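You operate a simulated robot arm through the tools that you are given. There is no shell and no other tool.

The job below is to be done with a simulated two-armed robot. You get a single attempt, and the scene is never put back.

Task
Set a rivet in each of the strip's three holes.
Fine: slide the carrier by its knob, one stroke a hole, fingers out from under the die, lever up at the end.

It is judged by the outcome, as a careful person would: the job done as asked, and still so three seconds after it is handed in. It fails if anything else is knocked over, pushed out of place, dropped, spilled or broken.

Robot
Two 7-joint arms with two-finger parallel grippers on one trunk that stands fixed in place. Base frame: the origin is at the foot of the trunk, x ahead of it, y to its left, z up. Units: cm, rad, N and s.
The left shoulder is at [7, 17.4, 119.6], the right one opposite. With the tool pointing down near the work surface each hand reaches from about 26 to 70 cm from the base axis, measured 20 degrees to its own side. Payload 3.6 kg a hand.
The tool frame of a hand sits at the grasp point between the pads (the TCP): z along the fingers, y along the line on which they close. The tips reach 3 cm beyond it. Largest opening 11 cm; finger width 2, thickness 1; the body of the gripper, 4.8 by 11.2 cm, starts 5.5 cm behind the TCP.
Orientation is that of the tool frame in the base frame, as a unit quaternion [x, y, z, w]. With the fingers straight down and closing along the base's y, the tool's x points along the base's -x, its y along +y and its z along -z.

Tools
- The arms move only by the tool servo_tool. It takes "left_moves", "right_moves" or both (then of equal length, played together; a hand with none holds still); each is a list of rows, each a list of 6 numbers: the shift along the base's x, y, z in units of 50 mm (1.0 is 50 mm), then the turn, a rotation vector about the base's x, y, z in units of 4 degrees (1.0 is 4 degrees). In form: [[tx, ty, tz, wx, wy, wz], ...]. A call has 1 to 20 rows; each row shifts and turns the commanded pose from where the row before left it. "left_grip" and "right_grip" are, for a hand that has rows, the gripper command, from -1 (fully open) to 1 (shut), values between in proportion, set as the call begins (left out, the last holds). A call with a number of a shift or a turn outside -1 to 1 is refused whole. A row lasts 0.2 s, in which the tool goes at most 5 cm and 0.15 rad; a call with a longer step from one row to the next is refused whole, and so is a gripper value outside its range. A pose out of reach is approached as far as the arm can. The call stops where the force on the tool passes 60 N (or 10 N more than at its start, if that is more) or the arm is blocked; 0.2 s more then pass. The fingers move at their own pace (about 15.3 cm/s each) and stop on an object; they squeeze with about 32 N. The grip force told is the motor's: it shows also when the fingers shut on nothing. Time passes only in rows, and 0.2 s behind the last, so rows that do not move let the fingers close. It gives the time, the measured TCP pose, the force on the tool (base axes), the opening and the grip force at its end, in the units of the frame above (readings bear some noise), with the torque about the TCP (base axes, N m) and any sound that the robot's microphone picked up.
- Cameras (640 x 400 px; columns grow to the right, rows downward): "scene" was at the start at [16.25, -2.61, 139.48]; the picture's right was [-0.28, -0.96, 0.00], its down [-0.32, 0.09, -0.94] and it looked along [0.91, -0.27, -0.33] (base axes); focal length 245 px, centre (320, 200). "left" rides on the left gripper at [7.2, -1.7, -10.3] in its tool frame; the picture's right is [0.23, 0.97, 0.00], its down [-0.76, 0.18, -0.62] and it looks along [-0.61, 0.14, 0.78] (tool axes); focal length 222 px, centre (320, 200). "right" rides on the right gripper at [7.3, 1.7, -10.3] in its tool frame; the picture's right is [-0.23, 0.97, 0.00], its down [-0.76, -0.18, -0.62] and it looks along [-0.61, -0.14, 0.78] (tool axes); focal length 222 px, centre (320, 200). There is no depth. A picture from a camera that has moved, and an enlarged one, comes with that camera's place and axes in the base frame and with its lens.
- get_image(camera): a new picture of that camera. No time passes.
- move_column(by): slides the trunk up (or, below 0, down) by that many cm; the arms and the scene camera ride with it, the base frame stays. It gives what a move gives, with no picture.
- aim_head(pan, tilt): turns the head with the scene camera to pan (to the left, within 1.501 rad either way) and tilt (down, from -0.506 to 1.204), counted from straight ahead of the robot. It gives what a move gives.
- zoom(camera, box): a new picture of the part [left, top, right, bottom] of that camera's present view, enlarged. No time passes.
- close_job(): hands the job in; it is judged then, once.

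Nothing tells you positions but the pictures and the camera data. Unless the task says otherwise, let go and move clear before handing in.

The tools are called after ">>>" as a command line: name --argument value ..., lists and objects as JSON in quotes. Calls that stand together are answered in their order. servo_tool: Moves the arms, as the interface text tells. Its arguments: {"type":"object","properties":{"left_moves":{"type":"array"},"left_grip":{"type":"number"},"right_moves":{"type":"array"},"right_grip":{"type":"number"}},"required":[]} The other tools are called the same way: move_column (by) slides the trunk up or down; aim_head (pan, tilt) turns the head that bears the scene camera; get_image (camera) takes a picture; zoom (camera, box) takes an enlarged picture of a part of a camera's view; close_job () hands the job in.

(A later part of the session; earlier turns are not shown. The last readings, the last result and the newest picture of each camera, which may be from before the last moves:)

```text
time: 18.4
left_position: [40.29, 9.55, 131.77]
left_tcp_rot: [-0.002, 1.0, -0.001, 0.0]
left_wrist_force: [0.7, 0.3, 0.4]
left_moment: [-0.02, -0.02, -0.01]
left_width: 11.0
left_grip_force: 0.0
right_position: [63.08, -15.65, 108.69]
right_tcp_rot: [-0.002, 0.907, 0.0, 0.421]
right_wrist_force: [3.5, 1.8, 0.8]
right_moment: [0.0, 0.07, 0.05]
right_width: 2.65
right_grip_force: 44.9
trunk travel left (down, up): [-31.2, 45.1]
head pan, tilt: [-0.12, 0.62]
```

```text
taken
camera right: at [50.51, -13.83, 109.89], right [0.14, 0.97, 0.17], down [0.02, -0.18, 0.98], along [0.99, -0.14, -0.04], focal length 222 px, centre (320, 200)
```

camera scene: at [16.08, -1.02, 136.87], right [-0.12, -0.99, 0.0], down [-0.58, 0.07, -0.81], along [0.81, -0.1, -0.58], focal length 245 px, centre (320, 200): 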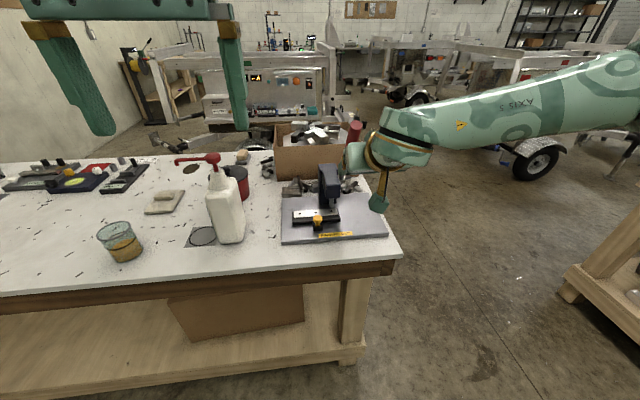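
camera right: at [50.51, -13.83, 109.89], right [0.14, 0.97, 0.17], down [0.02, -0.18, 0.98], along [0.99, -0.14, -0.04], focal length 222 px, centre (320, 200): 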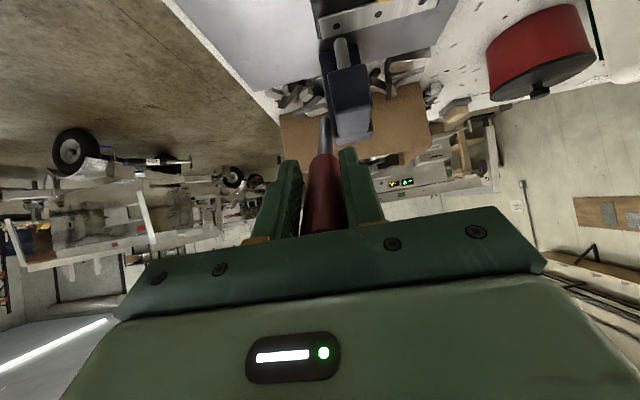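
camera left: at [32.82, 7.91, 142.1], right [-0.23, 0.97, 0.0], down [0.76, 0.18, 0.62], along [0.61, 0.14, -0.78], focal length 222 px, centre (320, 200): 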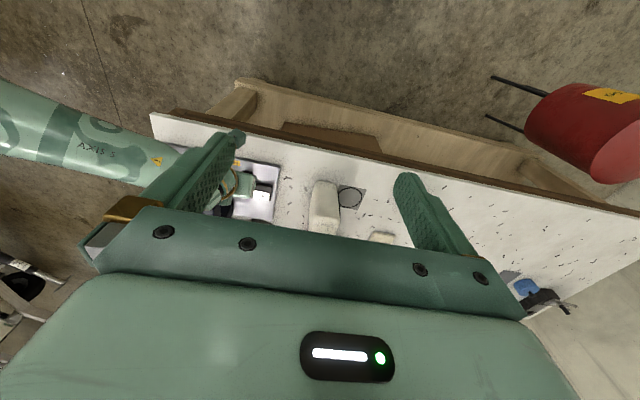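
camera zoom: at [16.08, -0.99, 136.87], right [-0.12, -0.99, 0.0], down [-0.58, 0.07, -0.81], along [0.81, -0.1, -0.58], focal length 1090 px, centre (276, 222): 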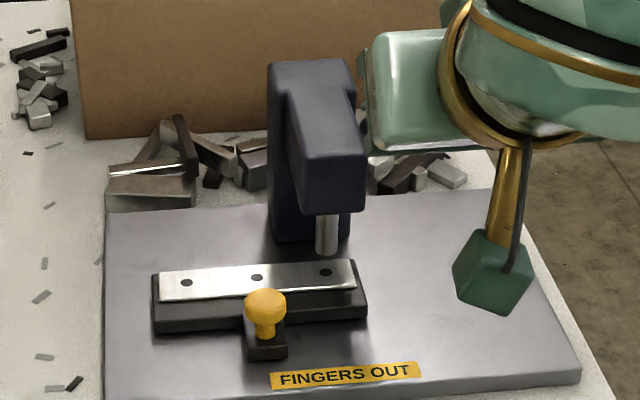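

>>> zoom --camera "scene" --box '[305, 180, 355, 225]'

>>> zoom --camera "right" --box '[290, 0, 410, 180]'

```text
8.89 times, centred on (330, 202) of scene
camera zoom: at [16.08, -0.99, 136.87], right [-0.12, -0.99, 0.0], down [-0.58, 0.07, -0.81], along [0.81, -0.1, -0.58], focal length 2179 px, centre (231, 178)
```

zoom: 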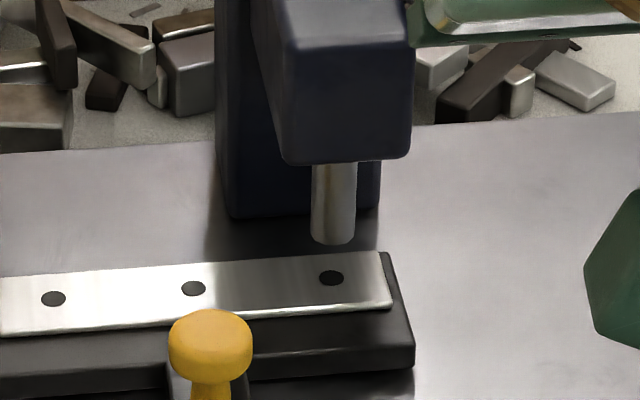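

```text
2.22 times, centred on (350, 90) of right
camera zoom: at [50.51, -13.83, 109.89], right [0.14, 0.97, 0.17], down [0.02, -0.18, 0.98], along [0.99, -0.14, -0.04], focal length 494 px, centre (253, 444)
```

zoom: 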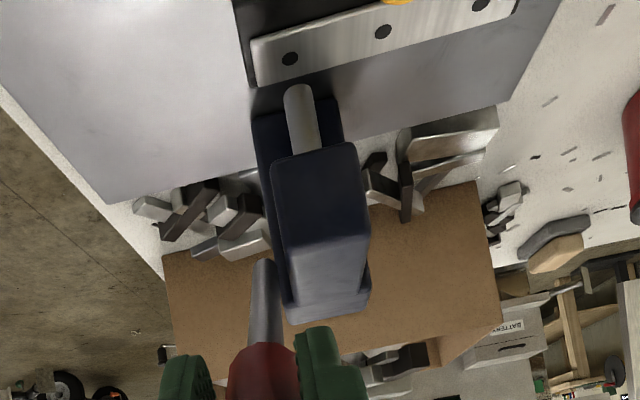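

Lever, hole and ram are still aligned, and the ram hasn't come down yet. I'll keep pulling.

>>> servo_tool --right_moves '[[-0.107, 0, -0.165, 0, 0, 0], [-0.107, 0, -0.165, 0, 0, 0], [-0.092, 0, -0.173, 0, 0, 0], [-0.092, 0, -0.173, 0, 0, 0], [0, 0, 0, 0, 0, 0]]'

>>> zoom --camera "scene" --box '[305, 180, 355, 225]'

>>> get_image --camera "right"

```text
time: 19.6
left_position: [40.1, 9.64, 131.73]
left_tcp_rot: [-0.001, 1.0, -0.001, 0.0]
left_wrist_force: [0.3, 0.4, 0.5]
left_moment: [-0.01, -0.01, 0.01]
left_width: 11.02
left_grip_force: 0.0
right_position: [61.13, -15.84, 105.63]
right_tcp_rot: [-0.001, 0.907, 0.0, 0.421]
right_wrist_force: [-0.1, -0.2, -0.6]
right_moment: [0.03, -0.02, -0.03]
right_width: 0.02
right_grip_force: 37.8
trunk travel left (down, up): [-31.2, 45.1]
head pan, tilt: [-0.12, 0.62]
```

```text
8.89 times, centred on (330, 202) of scene
camera zoom: at [16.03, -1.03, 136.88], right [-0.12, -0.99, 0.0], down [-0.58, 0.07, -0.81], along [0.81, -0.1, -0.58], focal length 2179 px, centre (231, 178)
```

zoom: 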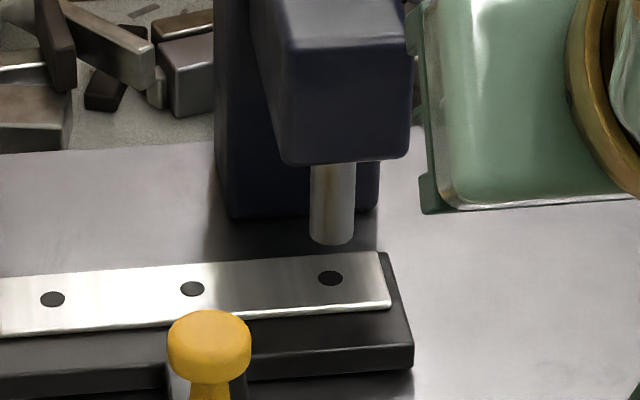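

```text
taken
camera right: at [48.54, -13.94, 106.61], right [0.14, 0.97, 0.17], down [0.02, -0.18, 0.98], along [0.99, -0.14, -0.04], focal length 222 px, centre (320, 200)
```

right: 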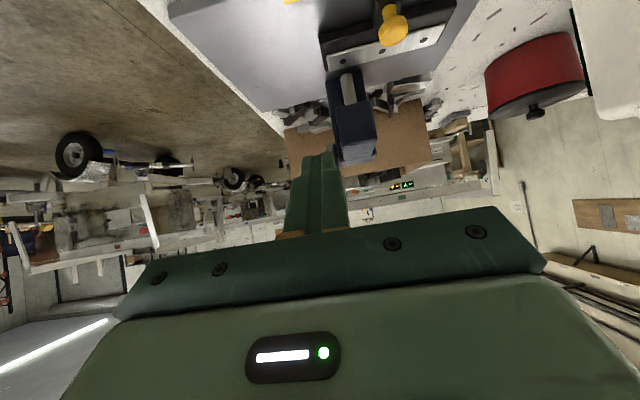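

The fingers slipped off the handle and closed on nothing. I'll find where the lever is now.

>>> get_image --camera "scene"

>>> zoom --camera "scene" --box '[300, 100, 420, 240]'

>>> get_image --camera "left"

```text
taken
camera scene: at [16.03, -1.03, 136.88], right [-0.12, -0.99, 0.0], down [-0.58, 0.07, -0.81], along [0.81, -0.1, -0.58], focal length 245 px, centre (320, 200)
```

scene: 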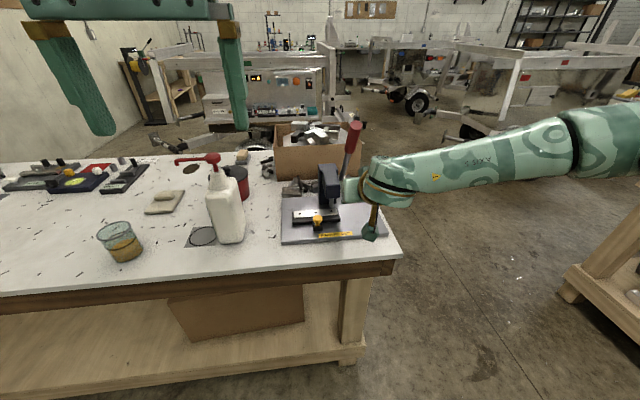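

```text
2.86 times, centred on (360, 170) of scene
camera zoom: at [16.03, -1.03, 136.88], right [-0.12, -0.99, 0.0], down [-0.58, 0.07, -0.81], along [0.81, -0.1, -0.58], focal length 700 px, centre (206, 286)
```

zoom: 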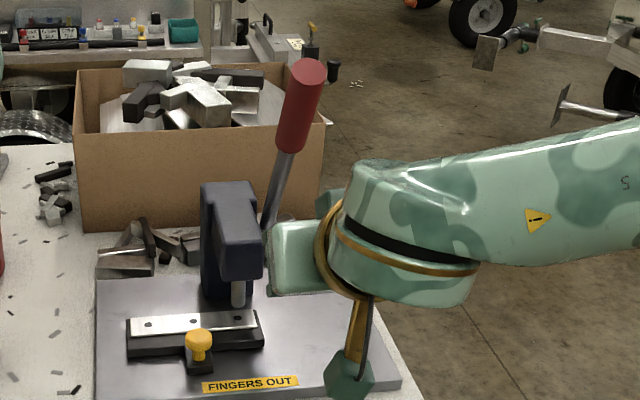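

```text
taken
camera left: at [32.89, 7.93, 142.08], right [-0.23, 0.97, 0.0], down [0.76, 0.18, 0.62], along [0.61, 0.14, -0.78], focal length 222 px, centre (320, 200)
```

left: 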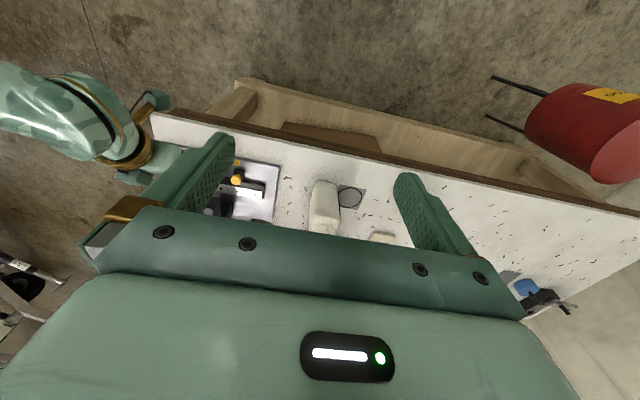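

The lever sprang back up because the narrow pads slipped off sideways. No rivet was set, and the carrier hasn't moved. I'll raise the trunk so the hand can straddle the handle from above and push down with the palm behind it, after backing off.

>>> servo_tool --right_moves '[[-0.8, 0, 0, 0, 0, 0], [-0.4, 0, 0, 0, 0, 0], [0, 0, 0, 0, 0, 0]]' --right_grip 0

>>> move_column --by 26

>>> get_image --camera "scene"

>>> get_image --camera "right"

```text
time: 20.4
left_position: [40.07, 9.45, 131.68]
left_tcp_rot: [-0.002, 1.0, -0.001, 0.0]
left_wrist_force: [0.4, 0.2, -0.1]
left_moment: [0.03, 0.0, 0.03]
left_width: 11.0
left_grip_force: 0.1
right_position: [55.25, -15.63, 105.52]
right_tcp_rot: [-0.001, 0.907, 0.0, 0.421]
right_wrist_force: [-0.8, 0.5, -1.0]
right_moment: [0.01, 0.0, -0.01]
right_width: 5.51
right_grip_force: 0.0
trunk travel left (down, up): [-31.2, 45.1]
head pan, tilt: [-0.12, 0.62]
```

```text
time: 23.1
left_position: [40.09, 9.61, 157.79]
left_tcp_rot: [-0.001, 1.0, -0.001, -0.001]
left_wrist_force: [-0.8, 0.2, 1.1]
left_moment: [0.02, -0.01, 0.02]
left_width: 10.98
left_grip_force: 0.1
right_position: [55.18, -15.65, 131.35]
right_tcp_rot: [-0.001, 0.907, -0.001, 0.422]
right_wrist_force: [-0.3, 0.4, -0.8]
right_moment: [-0.01, 0.02, 0.05]
right_width: 5.51
right_grip_force: 0.0
trunk travel left (down, up): [-57.2, 19.1]
head pan, tilt: [-0.12, 0.62]
```

```text
taken
camera scene: at [10.2, -1.04, 163.1], right [-0.12, -0.99, 0.0], down [-0.58, 0.07, -0.81], along [0.81, -0.1, -0.58], focal length 245 px, centre (320, 200)
```

scene: 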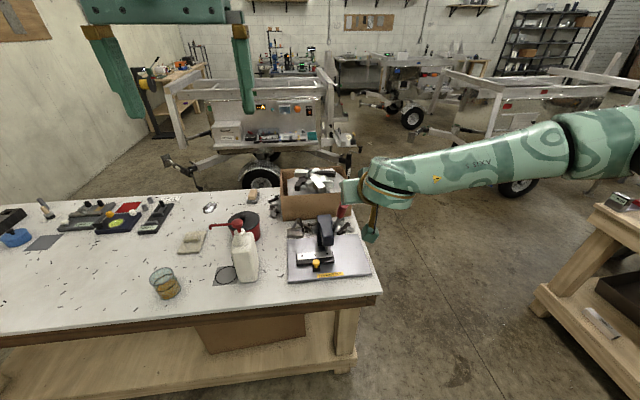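

```text
taken
camera right: at [42.63, -13.88, 132.61], right [0.14, 0.97, 0.17], down [0.02, -0.18, 0.98], along [0.99, -0.14, -0.04], focal length 222 px, centre (320, 200)
```

right: 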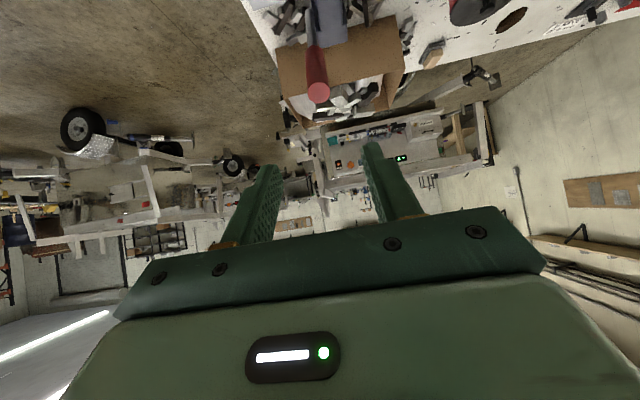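

Handle end is at about (69.2, -15.6, 118.5). I'll rotate the hand to point nearly straight down and bring it above the handle.

>>> servo_tool --right_moves '[[0.251, 0, 0, 0, 0.972, 0], [0.251, 0, 0, 0, 0.972, 0], [0.251, 0, 0, 0, 0.972, 0], [0.251, 0, 0, 0, 0.972, 0], [0.251, 0, 0, 0, 0.972, 0], [0.251, 0, 0, 0, 0.972, 0], [0.251, 0, 0, 0, 0.972, 0], [0.251, 0, 0, 0, 0.972, 0], [0.251, 0, 0, 0, 0.972, 0], [0, 0, 0, 0, 0, 0]]' --right_grip -0.2

>>> get_image --camera "right"

>>> get_image --camera "scene"

```text
time: 25.3
left_position: [40.17, 9.59, 157.65]
left_tcp_rot: [-0.001, 1.0, -0.001, 0.0]
left_wrist_force: [-0.1, -0.1, 0.1]
left_moment: [0.0, 0.05, 0.0]
left_width: 10.99
left_grip_force: 0.1
right_position: [65.35, -15.73, 131.42]
right_tcp_rot: [-0.001, 0.987, 0.001, 0.162]
right_wrist_force: [-0.4, 0.3, 0.1]
right_moment: [0.0, 0.02, 0.0]
right_width: 6.61
right_grip_force: 0.1
right hand out of reach, approached as far as the arm can: row 9
trunk travel left (down, up): [-57.2, 19.1]
head pan, tilt: [-0.12, 0.62]
```

```text
taken
camera right: at [55.2, -13.88, 138.86], right [0.21, 0.97, 0.07], down [0.52, -0.18, 0.83], along [0.83, -0.14, -0.55], focal length 222 px, centre (320, 200)
```

right: 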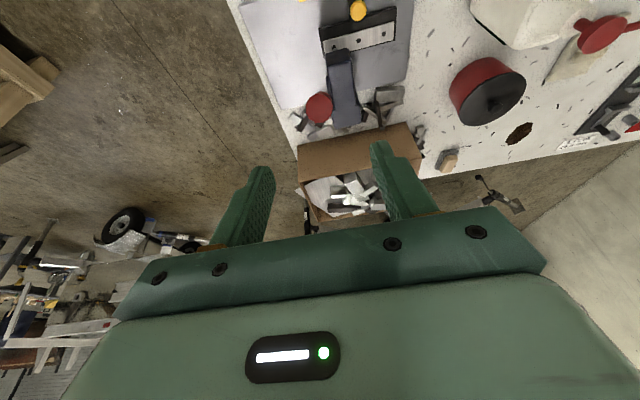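

```text
taken
camera scene: at [10.2, -1.04, 163.11], right [-0.12, -0.99, 0.0], down [-0.58, 0.07, -0.81], along [0.81, -0.1, -0.58], focal length 245 px, centre (320, 200)
```

scene: 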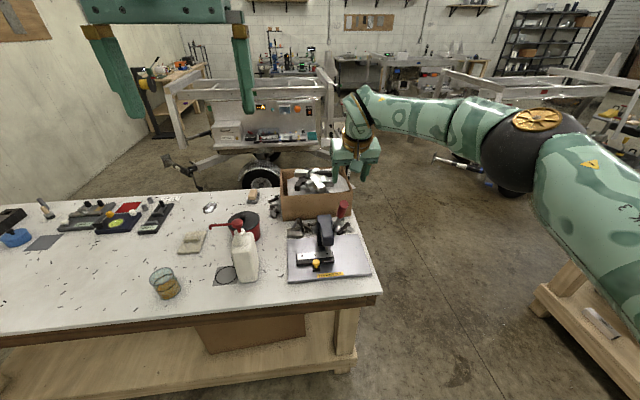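

>>> servo_tool --right_moves '[[0.27, 0.013, -0.83, 0, 0, 0], [0.27, 0.013, -0.83, 0, 0, 0], [0.27, 0.014, -0.83, 0, 0, 0], [0, 0, 0, 0, 0, 0]]'

>>> get_image --camera "right"

>>> zoom --camera "scene" --box '[280, 150, 400, 290]'

```text
time: 26.3
left_position: [40.24, 9.66, 157.61]
left_tcp_rot: [0.0, 1.0, -0.001, 0.0]
left_wrist_force: [-0.4, -0.3, -0.6]
left_moment: [0.04, -0.02, 0.01]
left_width: 11.0
left_grip_force: 0.0
right_position: [66.98, -15.75, 123.09]
right_tcp_rot: [-0.002, 0.986, 0.0, 0.164]
right_wrist_force: [0.6, 0.2, -0.7]
right_moment: [0.04, 0.0, 0.01]
right_width: 6.6
right_grip_force: 0.0
right hand out of reach, approached as far as the arm can: row 2, 3
trunk travel left (down, up): [-57.2, 19.1]
head pan, tilt: [-0.12, 0.62]
```

```text
taken
camera right: at [56.78, -13.96, 130.53], right [0.21, 0.97, 0.07], down [0.52, -0.18, 0.84], along [0.83, -0.14, -0.54], focal length 222 px, centre (320, 200)
```

right: 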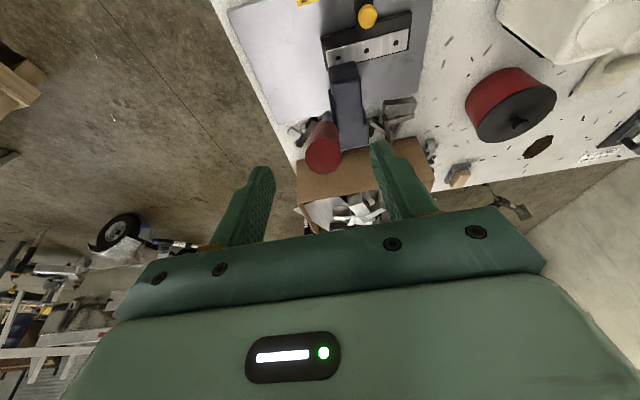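

```text
2.86 times, centred on (340, 220) of scene
camera zoom: at [10.29, -1.02, 163.1], right [-0.12, -0.99, 0.0], down [-0.58, 0.07, -0.81], along [0.81, -0.1, -0.58], focal length 700 px, centre (263, 143)
```

zoom: 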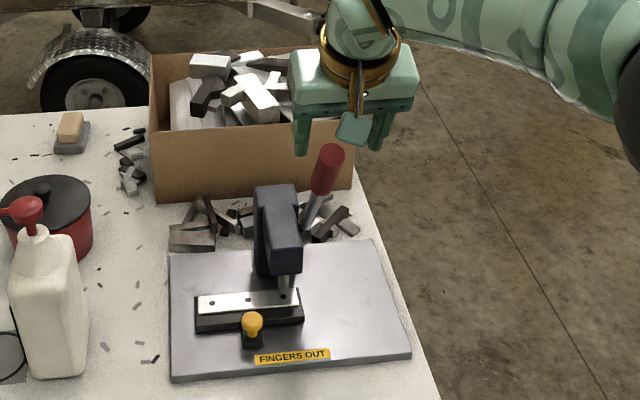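

The arm is near its reach limit here. A better method is to keep the fingers about 1.6 cm apart as a cradle, hook them over the back of the handle, and pull the lever down with a rigid push. I'll re-tilt first.

>>> servo_tool --right_moves '[[-0.05, 0.01, 0.2, 0, -0.88, 0], [-0.05, 0.01, 0.2, 0, -0.88, 0], [-0.05, 0.01, 0.2, 0, -0.88, 0], [-0.05, 0.01, 0.2, 0, -0.88, 0], [0, 0, 0, 0, 0, 0]]' --right_grip 0.71

>>> get_image --camera "right"

```text
time: 27.5
left_position: [40.18, 9.6, 157.81]
left_tcp_rot: [-0.001, 1.0, -0.001, -0.001]
left_wrist_force: [-0.4, -0.7, 1.1]
left_moment: [0.0, 0.0, 0.01]
left_width: 10.99
left_grip_force: 0.1
right_position: [66.08, -15.53, 126.86]
right_tcp_rot: [-0.001, 0.96, 0.0, 0.281]
right_wrist_force: [-0.2, -0.2, -0.4]
right_moment: [-0.01, 0.01, 0.0]
right_width: 1.63
right_grip_force: 0.0
trunk travel left (down, up): [-57.2, 19.1]
head pan, tilt: [-0.12, 0.62]
```

```text
taken
camera right: at [54.41, -13.68, 131.72], right [0.19, 0.97, 0.12], down [0.3, -0.18, 0.94], along [0.93, -0.14, -0.33], focal length 222 px, centre (320, 200)
```

right: 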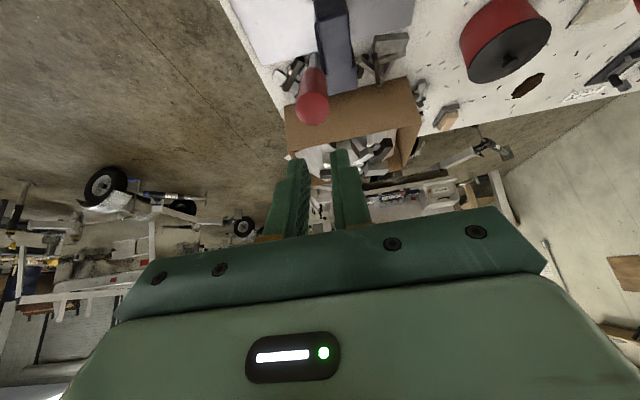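

>>> servo_tool --right_moves '[[0.74, 0.01, -0.25, 0, 0, 0], [0.74, 0.01, -0.25, 0, 0, 0], [0, 0, 0, 0, 0, 0]]'

>>> get_image --camera "right"

>>> zoom --camera "scene" --box '[280, 150, 400, 290]'

```text
time: 28.3
left_position: [39.94, 9.37, 157.78]
left_tcp_rot: [-0.001, 1.0, 0.0, 0.0]
left_wrist_force: [-0.1, -0.2, -0.5]
left_moment: [0.08, 0.01, -0.02]
left_width: 10.98
left_grip_force: 0.1
right_position: [71.86, -15.57, 124.89]
right_tcp_rot: [-0.001, 0.959, 0.001, 0.285]
right_wrist_force: [-0.5, -0.5, 0.0]
right_moment: [-0.01, -0.02, 0.0]
right_width: 1.61
right_grip_force: 0.0
right hand out of reach, approached as far as the arm can: row 2
trunk travel left (down, up): [-57.2, 19.1]
head pan, tilt: [-0.12, 0.62]
```

```text
taken
camera right: at [60.18, -13.84, 129.62], right [0.19, 0.97, 0.12], down [0.3, -0.18, 0.94], along [0.94, -0.14, -0.33], focal length 222 px, centre (320, 200)
```

right: 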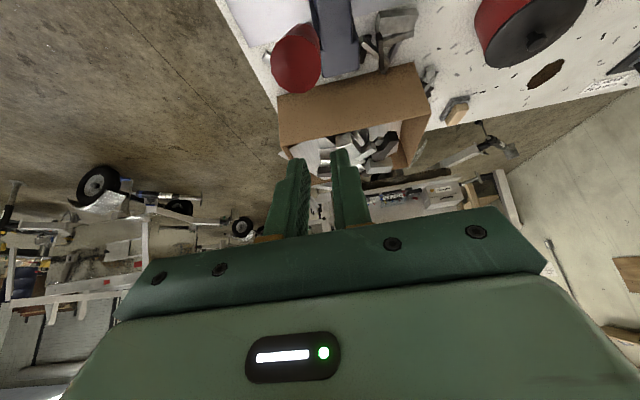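

```text
2.86 times, centred on (340, 220) of scene
camera zoom: at [10.03, -1.2, 163.12], right [-0.12, -0.99, 0.0], down [-0.58, 0.07, -0.81], along [0.81, -0.1, -0.58], focal length 700 px, centre (263, 143)
```

zoom: 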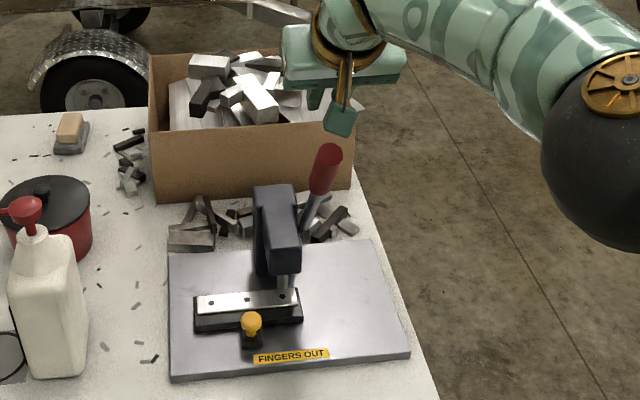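

>>> servo_tool --right_moves '[[0.2, 0, -0.3, 0, 0, 0], [0.15, 0, -0.4, 0, 0, 0], [0, 0, 0, 0, 0, 0]]'

>>> get_image --camera "right"

>>> zoom --camera "scene" --box '[280, 150, 400, 290]'

```text
time: 29.1
left_position: [40.11, 9.64, 157.76]
left_tcp_rot: [-0.001, 1.0, -0.001, 0.0]
left_wrist_force: [0.6, 0.0, -0.4]
left_moment: [0.0, -0.02, -0.02]
left_width: 11.0
left_grip_force: 0.0
right_position: [71.89, -15.65, 123.15]
right_tcp_rot: [0.0, 0.959, -0.001, 0.283]
right_wrist_force: [-0.6, 0.3, 0.4]
right_moment: [0.01, -0.01, 0.01]
right_width: 1.6
right_grip_force: 0.1
right hand out of reach, approached as far as the arm can: row 1, 2
trunk travel left (down, up): [-57.2, 19.1]
head pan, tilt: [-0.12, 0.62]
```

```text
taken
camera right: at [60.23, -13.77, 127.91], right [0.19, 0.97, 0.12], down [0.3, -0.18, 0.94], along [0.93, -0.14, -0.33], focal length 222 px, centre (320, 200)
```

right: 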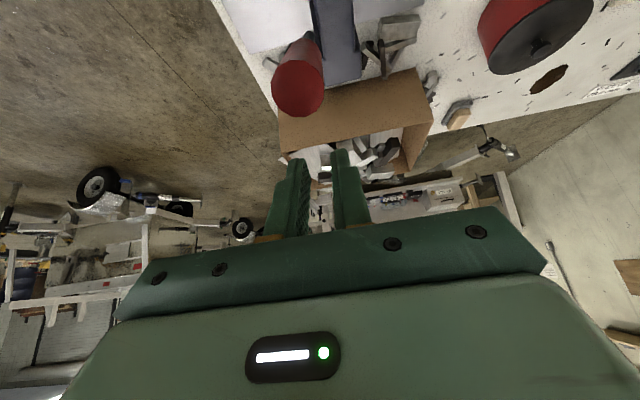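

```text
2.86 times, centred on (340, 220) of scene
camera zoom: at [10.23, -0.99, 163.1], right [-0.12, -0.99, 0.0], down [-0.58, 0.07, -0.81], along [0.81, -0.1, -0.58], focal length 700 px, centre (263, 143)
```

zoom: 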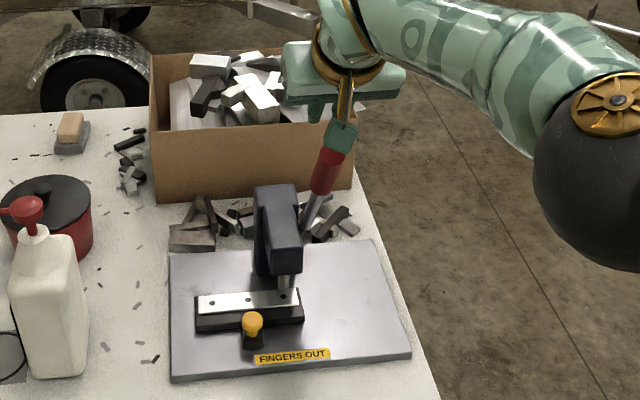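

The arm is at its limit at this tilt. Tilting a bit more (about 45°) gains reach, so I'll do that before lowering behind the handle.

>>> servo_tool --right_moves '[[0.0, 0, 0.1, 0, -1, 0], [0.1, 0, 0, 0, -1, 0], [0.2, 0, 0, 0, -1, 0], [0.2, 0, 0, 0, 0, 0], [0, 0, 0, 0, 0, 0]]'

>>> get_image --camera "right"

```text
time: 30.3
left_position: [40.14, 9.55, 157.76]
left_tcp_rot: [-0.001, 1.0, -0.001, 0.0]
left_wrist_force: [-0.2, -0.2, -0.1]
left_moment: [-0.01, 0.0, 0.01]
left_width: 10.99
left_grip_force: 0.0
right_position: [74.41, -15.48, 123.54]
right_tcp_rot: [-0.001, 0.925, -0.001, 0.381]
right_wrist_force: [0.2, 0.1, -0.7]
right_moment: [0.0, 0.0, -0.02]
right_width: 1.65
right_grip_force: 0.0
trunk travel left (down, up): [-57.2, 19.1]
head pan, tilt: [-0.12, 0.62]
```

```text
taken
camera right: at [61.96, -13.72, 125.84], right [0.16, 0.97, 0.16], down [0.1, -0.18, 0.98], along [0.98, -0.14, -0.13], focal length 222 px, centre (320, 200)
```

right: 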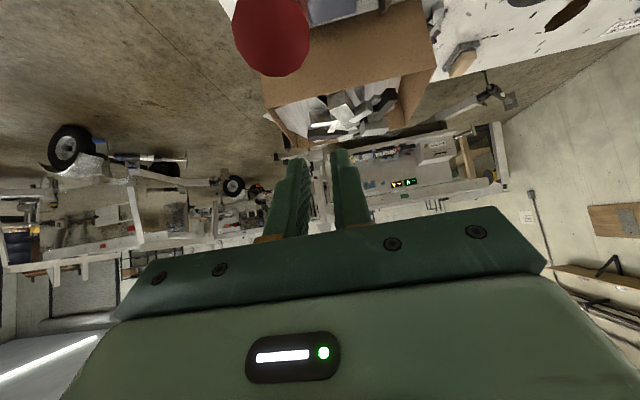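

>>> servo_tool --right_moves '[[0, 0, -0.5, 0, 0, 0], [0, 0, -0.42, 0, 0, 0], [-0.2, 0, -0.02, 0, 0, 0], [0, 0, 0, 0, 0, 0]]'

>>> get_image --camera "right"

>>> zoom --camera "scene" --box '[280, 150, 400, 290]'

```text
time: 31.3
left_position: [40.21, 9.58, 157.75]
left_tcp_rot: [0.0, 1.0, 0.0, 0.0]
left_wrist_force: [0.4, -0.4, 0.0]
left_moment: [-0.01, -0.03, -0.01]
left_width: 10.99
left_grip_force: 0.1
right_position: [73.93, -15.35, 119.4]
right_tcp_rot: [-0.001, 0.924, 0.0, 0.381]
right_wrist_force: [-0.7, -0.8, 0.4]
right_moment: [-0.01, 0.01, -0.02]
right_width: 1.61
right_grip_force: 0.0
right hand out of reach, approached as far as the arm can: row 2, 3
trunk travel left (down, up): [-57.2, 19.1]
head pan, tilt: [-0.12, 0.62]
```

```text
taken
camera right: at [61.43, -13.52, 121.68], right [0.16, 0.97, 0.16], down [0.1, -0.18, 0.98], along [0.98, -0.14, -0.13], focal length 222 px, centre (320, 200)
```

right: 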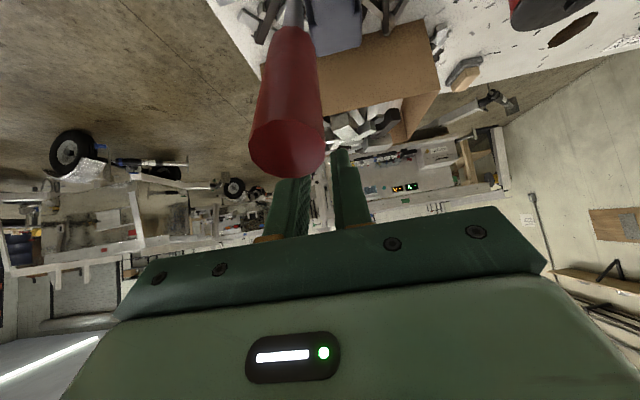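

```text
2.86 times, centred on (340, 220) of scene
camera zoom: at [10.22, -0.99, 163.1], right [-0.12, -0.99, 0.0], down [-0.58, 0.07, -0.81], along [0.81, -0.1, -0.58], focal length 700 px, centre (263, 143)
```

zoom: 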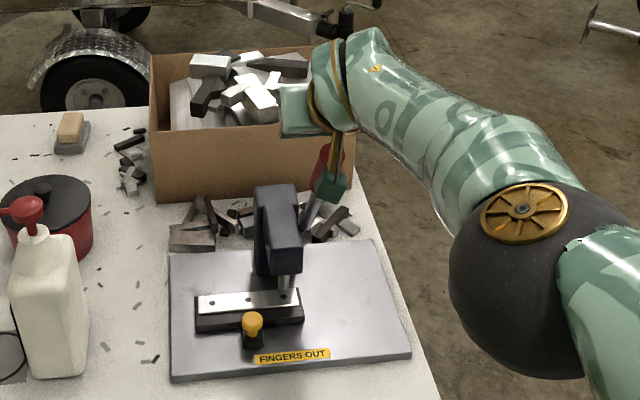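

The fingers are behind the handle now, with the handle on the robot side. I'll draw back into contact.

>>> servo_tool --right_moves '[[-0.15, -0.03, -0.05, 0, 0, 0], [-0.15, 0, -0.05, 0, 0, 0], [-0.1, 0, -0.04, 0, 0, 0], [-0.1, 0, -0.05, 0, 0, 0], [0, 0, 0, 0, 0, 0]]'

>>> get_image --camera "right"

>>> zoom --camera "scene" --box '[280, 150, 400, 290]'

```text
time: 32.5
left_position: [40.07, 9.55, 157.7]
left_tcp_rot: [0.0, 1.0, 0.001, 0.0]
left_wrist_force: [-0.1, -0.3, 0.8]
left_moment: [-0.01, 0.0, -0.03]
left_width: 11.0
left_grip_force: 0.1
right_position: [73.47, -14.86, 118.37]
right_tcp_rot: [-0.001, 0.925, 0.0, 0.381]
right_wrist_force: [-0.6, -1.1, 0.6]
right_moment: [0.0, 0.01, -0.02]
right_width: 1.61
right_grip_force: 0.1
right hand out of reach, approached as far as the arm can: row 1, 2, 3, 4
trunk travel left (down, up): [-57.2, 19.1]
head pan, tilt: [-0.12, 0.62]
```

```text
taken
camera right: at [61.1, -13.12, 120.61], right [0.16, 0.97, 0.16], down [0.1, -0.18, 0.98], along [0.98, -0.14, -0.13], focal length 222 px, centre (320, 200)
```

right: 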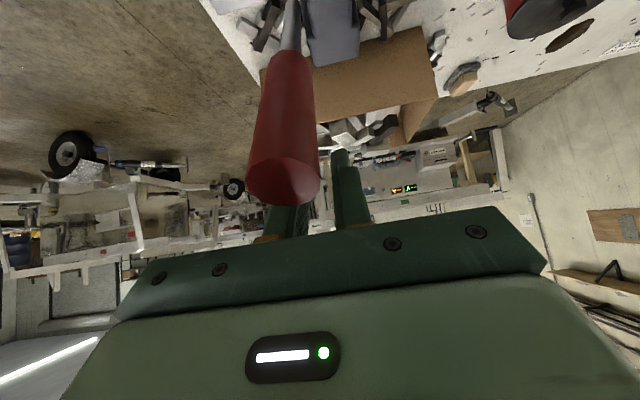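

```text
2.86 times, centred on (340, 220) of scene
camera zoom: at [10.2, -1.03, 163.11], right [-0.12, -0.99, 0.0], down [-0.58, 0.07, -0.81], along [0.81, -0.1, -0.58], focal length 700 px, centre (263, 143)
```

zoom: 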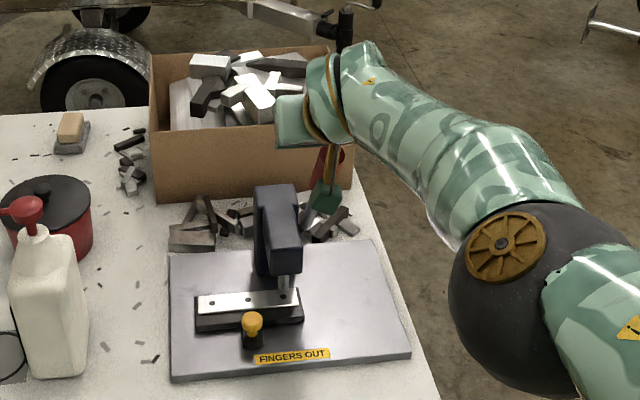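

The arm is running into a joint limit in this posture. I'll lift clear of the lever and lower the trunk, where this region was easy to reach before.

>>> servo_tool --right_moves '[[0.05, -0.05, 0.5, 0, 0, 0], [0.05, -0.05, 0.5, 0, 0, 0], [0, 0, 0.2, 0, 0, 0], [0, 0, 0, 0, 0, 0]]'

>>> get_image --camera "right"

```text
time: 33.5
left_position: [40.13, 9.48, 157.68]
left_tcp_rot: [-0.001, 1.0, -0.001, 0.001]
left_wrist_force: [-0.5, -0.4, 0.8]
left_moment: [0.0, 0.03, -0.01]
left_width: 10.99
left_grip_force: 0.1
right_position: [74.66, -14.85, 123.52]
right_tcp_rot: [-0.001, 0.925, -0.001, 0.381]
right_wrist_force: [0.4, 0.0, -0.8]
right_moment: [0.03, -0.04, 0.02]
right_width: 1.59
right_grip_force: 0.1
right hand out of reach, approached as far as the arm can: row 1, 2, 3
trunk travel left (down, up): [-57.2, 19.1]
head pan, tilt: [-0.12, 0.62]
```

```text
taken
camera right: at [62.21, -13.08, 125.83], right [0.16, 0.97, 0.16], down [0.1, -0.18, 0.98], along [0.98, -0.14, -0.13], focal length 222 px, centre (320, 200)
```

right: 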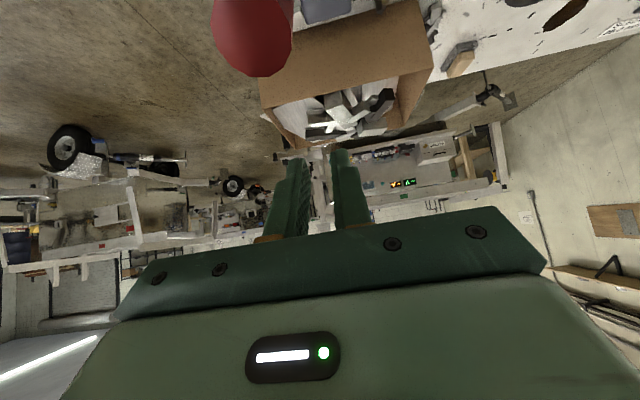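

>>> servo_tool --right_moves '[[-0.4, -0.02, 0.2, 0, 0, 0], [-0.6, -0.02, 0.1, 0, 0, 0], [-0.7, -0.02, 0, 0, 0, 0], [-0.8, -0.02, 0, 0, 0, 0], [-0.8, -0.02, 0, 0, 0, 0], [0, 0, 0, 0, 0, 0]]'

>>> get_image --camera "scene"

```text
time: 34.9
left_position: [40.18, 9.54, 157.7]
left_tcp_rot: [0.0, 1.0, -0.001, 0.0]
left_wrist_force: [0.0, -0.8, 0.1]
left_moment: [0.01, -0.01, -0.02]
left_width: 11.03
left_grip_force: 0.0
right_position: [58.25, -15.05, 124.96]
right_tcp_rot: [0.0, 0.925, -0.001, 0.381]
right_wrist_force: [-0.8, 0.6, 0.7]
right_moment: [0.03, 0.04, 0.0]
right_width: 1.61
right_grip_force: 0.0
trunk travel left (down, up): [-57.2, 19.1]
head pan, tilt: [-0.12, 0.62]
```

```text
taken
camera scene: at [10.28, -0.99, 163.1], right [-0.12, -0.99, 0.0], down [-0.58, 0.07, -0.81], along [0.81, -0.1, -0.58], focal length 245 px, centre (320, 200)
```

scene: 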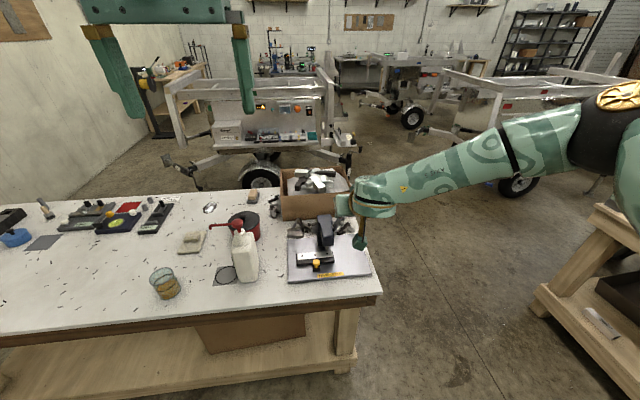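

>>> move_column --by -20

>>> get_image --camera "scene"

```text
time: 37.0
left_position: [39.98, 9.62, 137.73]
left_tcp_rot: [-0.001, 1.0, -0.001, 0.0]
left_wrist_force: [-0.6, 0.2, -0.3]
left_moment: [0.03, 0.01, 0.01]
left_width: 11.0
left_grip_force: 0.1
right_position: [58.2, -15.22, 105.08]
right_tcp_rot: [-0.001, 0.924, -0.001, 0.381]
right_wrist_force: [-0.1, -0.5, 1.3]
right_moment: [-0.01, -0.02, 0.03]
right_width: 1.63
right_grip_force: 0.1
trunk travel left (down, up): [-37.2, 39.1]
head pan, tilt: [-0.12, 0.62]
```

```text
taken
camera scene: at [13.86, -1.04, 142.99], right [-0.12, -0.99, 0.0], down [-0.58, 0.07, -0.81], along [0.81, -0.1, -0.58], focal length 245 px, centre (320, 200)
```

scene: 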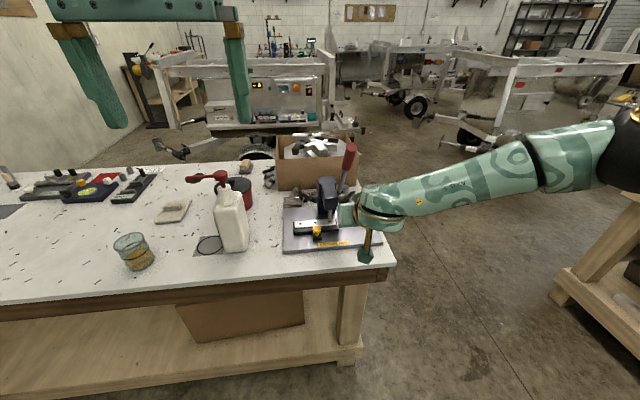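

>>> servo_tool --right_moves '[[0, -0.34, 0.715, 0, 0, 0], [0, -0.34, 0.715, 0, 0, 0], [0, -0.34, 0.715, 0, 0, 0], [0, -0.34, 0.715, 0, 0, 0], [0.6, 0, 0, 0, 0, 0], [0.6, 0, 0, 0, 0, 0], [0, 0, 0, 0, 0, 0]]'

>>> get_image --camera "right"

>>> get_image --camera "scene"

```text
time: 38.6
left_position: [40.11, 9.61, 137.72]
left_tcp_rot: [-0.002, 1.0, 0.0, 0.001]
left_wrist_force: [-0.3, 0.6, 0.1]
left_moment: [-0.01, 0.03, 0.02]
left_width: 10.99
left_grip_force: 0.1
right_position: [64.33, -21.94, 119.2]
right_tcp_rot: [-0.001, 0.925, 0.0, 0.38]
right_wrist_force: [1.4, -0.1, 0.0]
right_moment: [0.0, 0.05, 0.0]
right_width: 1.59
right_grip_force: 0.1
trunk travel left (down, up): [-37.2, 39.1]
head pan, tilt: [-0.12, 0.62]
```

```text
taken
camera right: at [51.86, -20.25, 121.5], right [0.16, 0.97, 0.16], down [0.1, -0.18, 0.98], along [0.98, -0.14, -0.13], focal length 222 px, centre (320, 200)
```

right: 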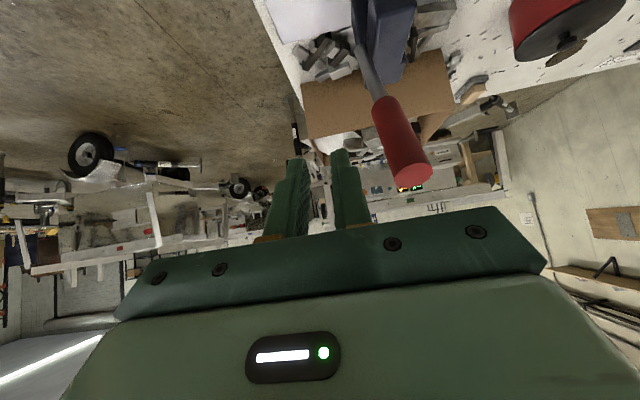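

```text
taken
camera scene: at [13.82, -1.05, 142.98], right [-0.12, -0.99, 0.0], down [-0.58, 0.07, -0.81], along [0.81, -0.1, -0.58], focal length 245 px, centre (320, 200)
```

scene: 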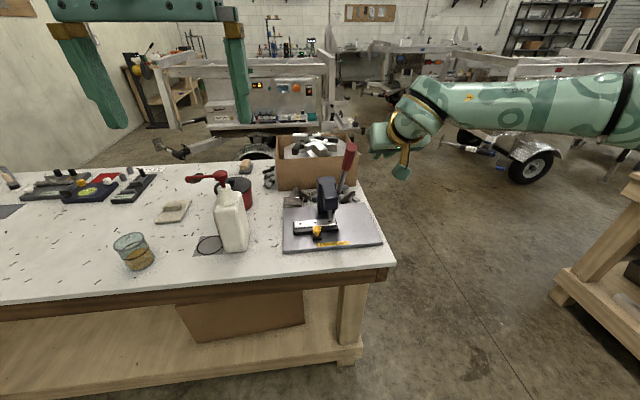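

>>> servo_tool --right_moves '[[0.65, 0, 0.03, 0, 0, 0], [0.65, 0, 0.03, 0, 0, 0], [0.65, 0, 0.03, 0, 0, 0], [0, 0, 0, 0, 0, 0]]'

>>> get_image --camera "right"

```text
time: 39.6
left_position: [40.06, 9.49, 137.67]
left_tcp_rot: [-0.002, 1.0, 0.0, 0.0]
left_wrist_force: [0.5, 0.2, -0.3]
left_moment: [0.03, 0.0, 0.0]
left_width: 11.0
left_grip_force: 0.1
right_position: [73.96, -21.95, 119.85]
right_tcp_rot: [-0.002, 0.925, 0.0, 0.381]
right_wrist_force: [-0.7, -0.5, -0.2]
right_moment: [0.0, 0.0, -0.02]
right_width: 1.59
right_grip_force: 0.0
trunk travel left (down, up): [-37.2, 39.1]
head pan, tilt: [-0.12, 0.62]
```

```text
taken
camera right: at [61.44, -20.15, 122.12], right [0.16, 0.97, 0.16], down [0.1, -0.18, 0.98], along [0.98, -0.14, -0.13], focal length 222 px, centre (320, 200)
```

right: 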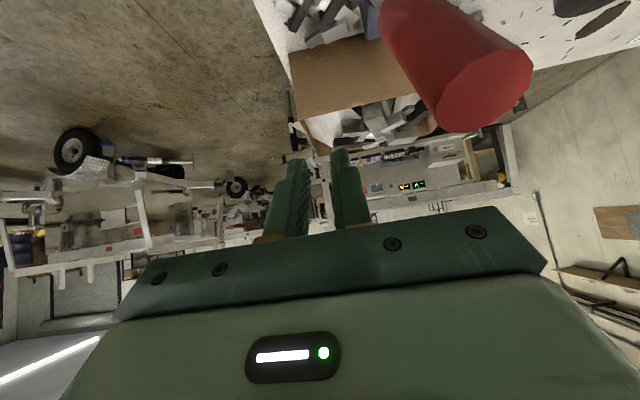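

>>> servo_tool --right_moves '[[0, 0.6, 0, 0, 0, 0], [0, 0.69, -0.12, 0, 0, 0], [0, 0, 0, 0, 0, 0]]'

>>> get_image --camera "right"

>>> zoom --camera "scene" --box '[280, 120, 400, 260]'

```text
time: 40.4
left_position: [40.11, 9.56, 137.71]
left_tcp_rot: [0.0, 1.0, 0.001, 0.0]
left_wrist_force: [-0.3, 0.1, 0.0]
left_moment: [-0.01, -0.06, 0.04]
left_width: 10.99
left_grip_force: 0.0
right_position: [73.91, -15.7, 119.21]
right_tcp_rot: [0.0, 0.924, -0.001, 0.382]
right_wrist_force: [0.0, 0.1, -0.8]
right_moment: [0.02, -0.01, 0.02]
right_width: 1.59
right_grip_force: 0.0
trunk travel left (down, up): [-37.2, 39.1]
head pan, tilt: [-0.12, 0.62]
```

```text
taken
camera right: at [61.49, -13.8, 121.44], right [0.16, 0.97, 0.16], down [0.1, -0.18, 0.98], along [0.98, -0.14, -0.13], focal length 222 px, centre (320, 200)
```

right: 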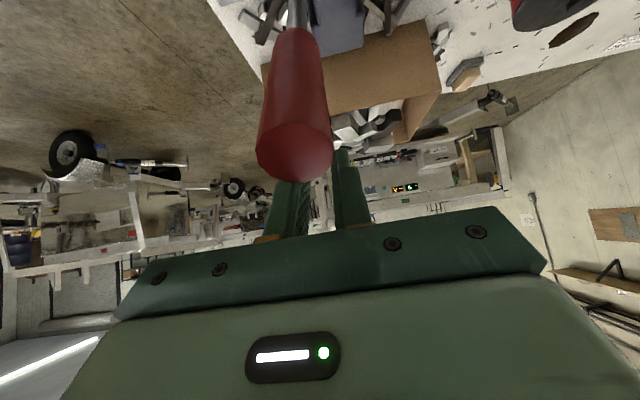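

```text
2.86 times, centred on (340, 190) of scene
camera zoom: at [13.89, -1.11, 142.97], right [-0.12, -0.99, 0.0], down [-0.58, 0.07, -0.81], along [0.81, -0.1, -0.58], focal length 700 px, centre (263, 229)
```

zoom: 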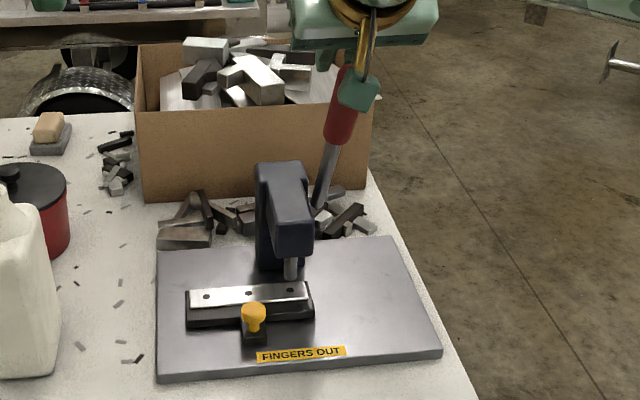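

Now behind the handle and within reach. I'll pull back into contact.

>>> servo_tool --right_moves '[[-0.15, 0.01, -0.04, 0, 0, 0], [-0.15, 0, -0.04, 0, 0, 0], [-0.1, 0, -0.05, 0, 0, 0], [-0.1, 0, -0.05, 0, 0, 0], [0, 0, 0, 0, 0, 0]]'

>>> get_image --camera "right"

>>> zoom --camera "scene" --box '[280, 120, 400, 260]'

```text
time: 41.6
left_position: [40.03, 9.53, 137.74]
left_tcp_rot: [-0.001, 1.0, 0.0, 0.0]
left_wrist_force: [-0.5, -0.3, 0.1]
left_moment: [0.02, 0.01, -0.01]
left_width: 11.01
left_grip_force: 0.1
right_position: [71.5, -15.61, 118.36]
right_tcp_rot: [-0.002, 0.925, 0.0, 0.381]
right_wrist_force: [0.9, -0.1, 1.4]
right_moment: [-0.02, 0.07, 0.01]
right_width: 1.64
right_grip_force: 0.2
trunk travel left (down, up): [-37.2, 39.1]
head pan, tilt: [-0.12, 0.62]
```

```text
taken
camera right: at [59.02, -13.74, 120.56], right [0.16, 0.97, 0.16], down [0.1, -0.18, 0.98], along [0.98, -0.14, -0.13], focal length 222 px, centre (320, 200)
```

right: 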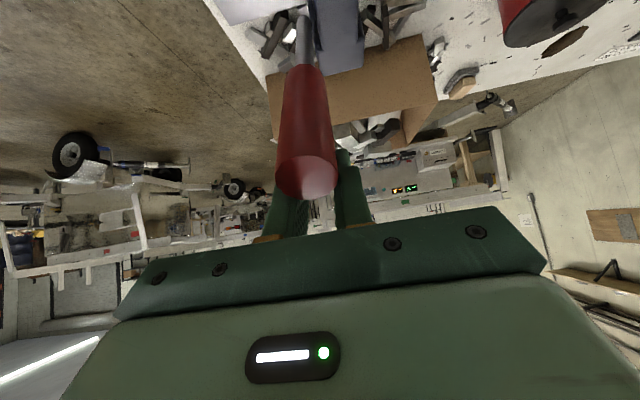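

```text
2.86 times, centred on (340, 190) of scene
camera zoom: at [13.9, -1.05, 142.97], right [-0.12, -0.99, 0.0], down [-0.58, 0.07, -0.81], along [0.81, -0.1, -0.58], focal length 700 px, centre (263, 229)
```

zoom: 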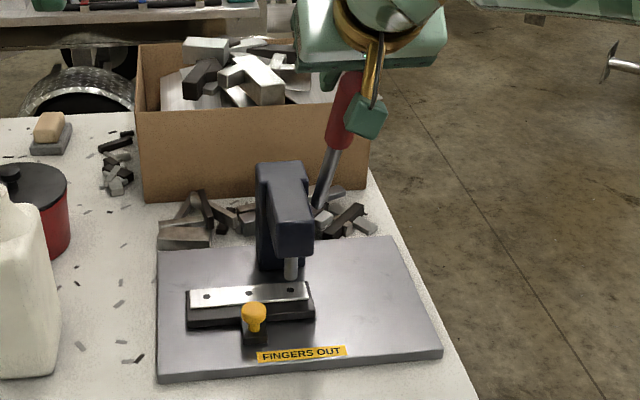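

>>> servo_tool --right_moves '[[-0.2, 0, -0.105, 0, 0, 0], [-0.196, 0, -0.113, 0, 0, 0], [-0.19, 0, -0.12, 0, 0, 0], [-0.184, 0, -0.126, 0, 0, 0], [0, 0, 0, 0, 0, 0]]'

>>> get_image --camera "right"

>>> zoom --camera "scene" --box '[280, 120, 400, 260]'

```text
time: 42.8
left_position: [40.05, 9.56, 137.71]
left_tcp_rot: [-0.001, 1.0, 0.0, 0.0]
left_wrist_force: [-0.2, -0.2, -1.3]
left_moment: [0.01, 0.0, -0.01]
left_width: 11.0
left_grip_force: 0.1
right_position: [67.61, -15.58, 115.95]
right_tcp_rot: [-0.001, 0.924, 0.0, 0.382]
right_wrist_force: [2.1, -0.7, 1.2]
right_moment: [0.01, 0.03, 0.01]
right_width: 1.68
right_grip_force: 0.9
trunk travel left (down, up): [-37.2, 39.1]
head pan, tilt: [-0.12, 0.62]
```

```text
taken
camera right: at [55.22, -13.68, 118.26], right [0.16, 0.97, 0.16], down [0.1, -0.18, 0.98], along [0.98, -0.14, -0.13], focal length 222 px, centre (320, 200)
```

right: 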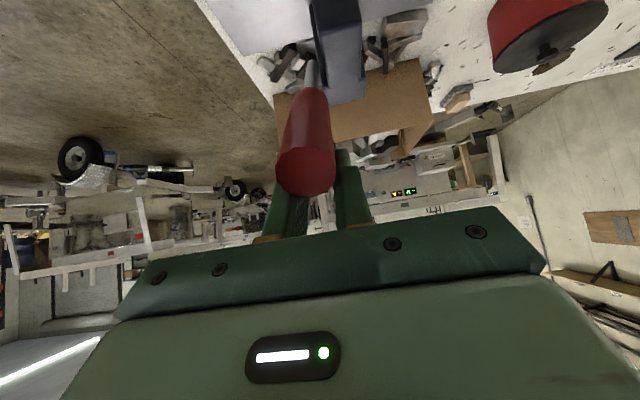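

```text
2.86 times, centred on (340, 190) of scene
camera zoom: at [13.92, -1.05, 142.97], right [-0.12, -0.99, 0.0], down [-0.58, 0.07, -0.81], along [0.81, -0.1, -0.58], focal length 700 px, centre (263, 229)
```

zoom: 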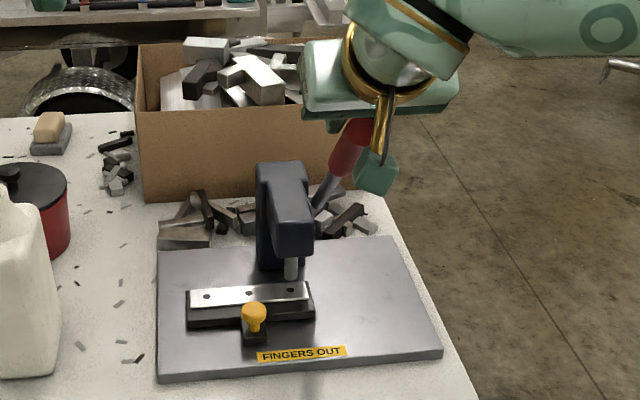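

The lever follows at light force. I'll continue the arc, now rotating the hand with the lever.

>>> servo_tool --right_moves '[[-0.275, 0, -0.203, 0, -1, 0], [-0.26, 0, -0.222, 0, -1, 0], [-0.244, 0, -0.24, 0, -1, 0], [-0.226, 0, -0.256, 0, -1, 0], [0, 0, 0, 0, 0, 0]]'

>>> get_image --camera "right"

>>> zoom --camera "scene" --box '[280, 120, 400, 260]'

```text
time: 44.0
left_position: [40.07, 9.52, 137.73]
left_tcp_rot: [-0.001, 1.0, 0.0, 0.0]
left_wrist_force: [-0.3, 0.6, 0.3]
left_moment: [0.03, 0.0, 0.03]
left_width: 11.01
left_grip_force: 0.0
right_position: [62.52, -14.87, 111.5]
right_tcp_rot: [-0.005, 0.866, 0.005, 0.501]
right_wrist_force: [0.6, 0.8, 3.4]
right_moment: [-0.04, 0.01, -0.02]
right_width: 1.56
right_grip_force: 0.1
right hand out of reach, approached as far as the arm can: row 4
trunk travel left (down, up): [-37.2, 39.1]
head pan, tilt: [-0.12, 0.62]
```

```text
taken
camera right: at [49.95, -13.07, 110.38], right [0.1, 0.97, 0.2], down [-0.16, -0.18, 0.97], along [0.98, -0.13, 0.14], focal length 222 px, centre (320, 200)
```

right: 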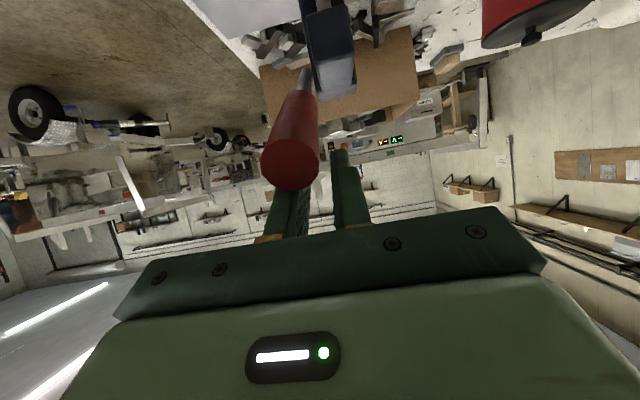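

```text
2.86 times, centred on (340, 190) of scene
camera zoom: at [13.86, -1.09, 142.98], right [-0.12, -0.99, 0.0], down [-0.58, 0.07, -0.81], along [0.81, -0.1, -0.58], focal length 700 px, centre (263, 229)
```

zoom: 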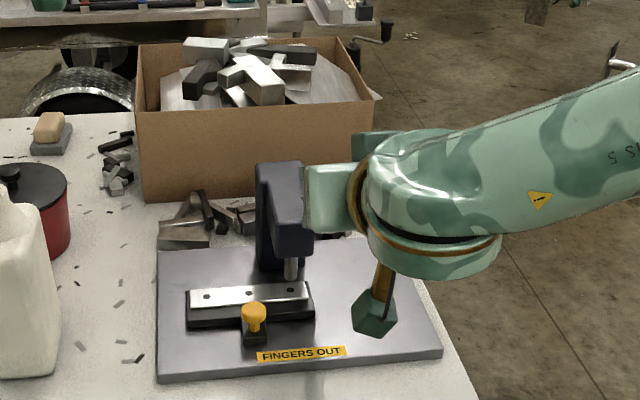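

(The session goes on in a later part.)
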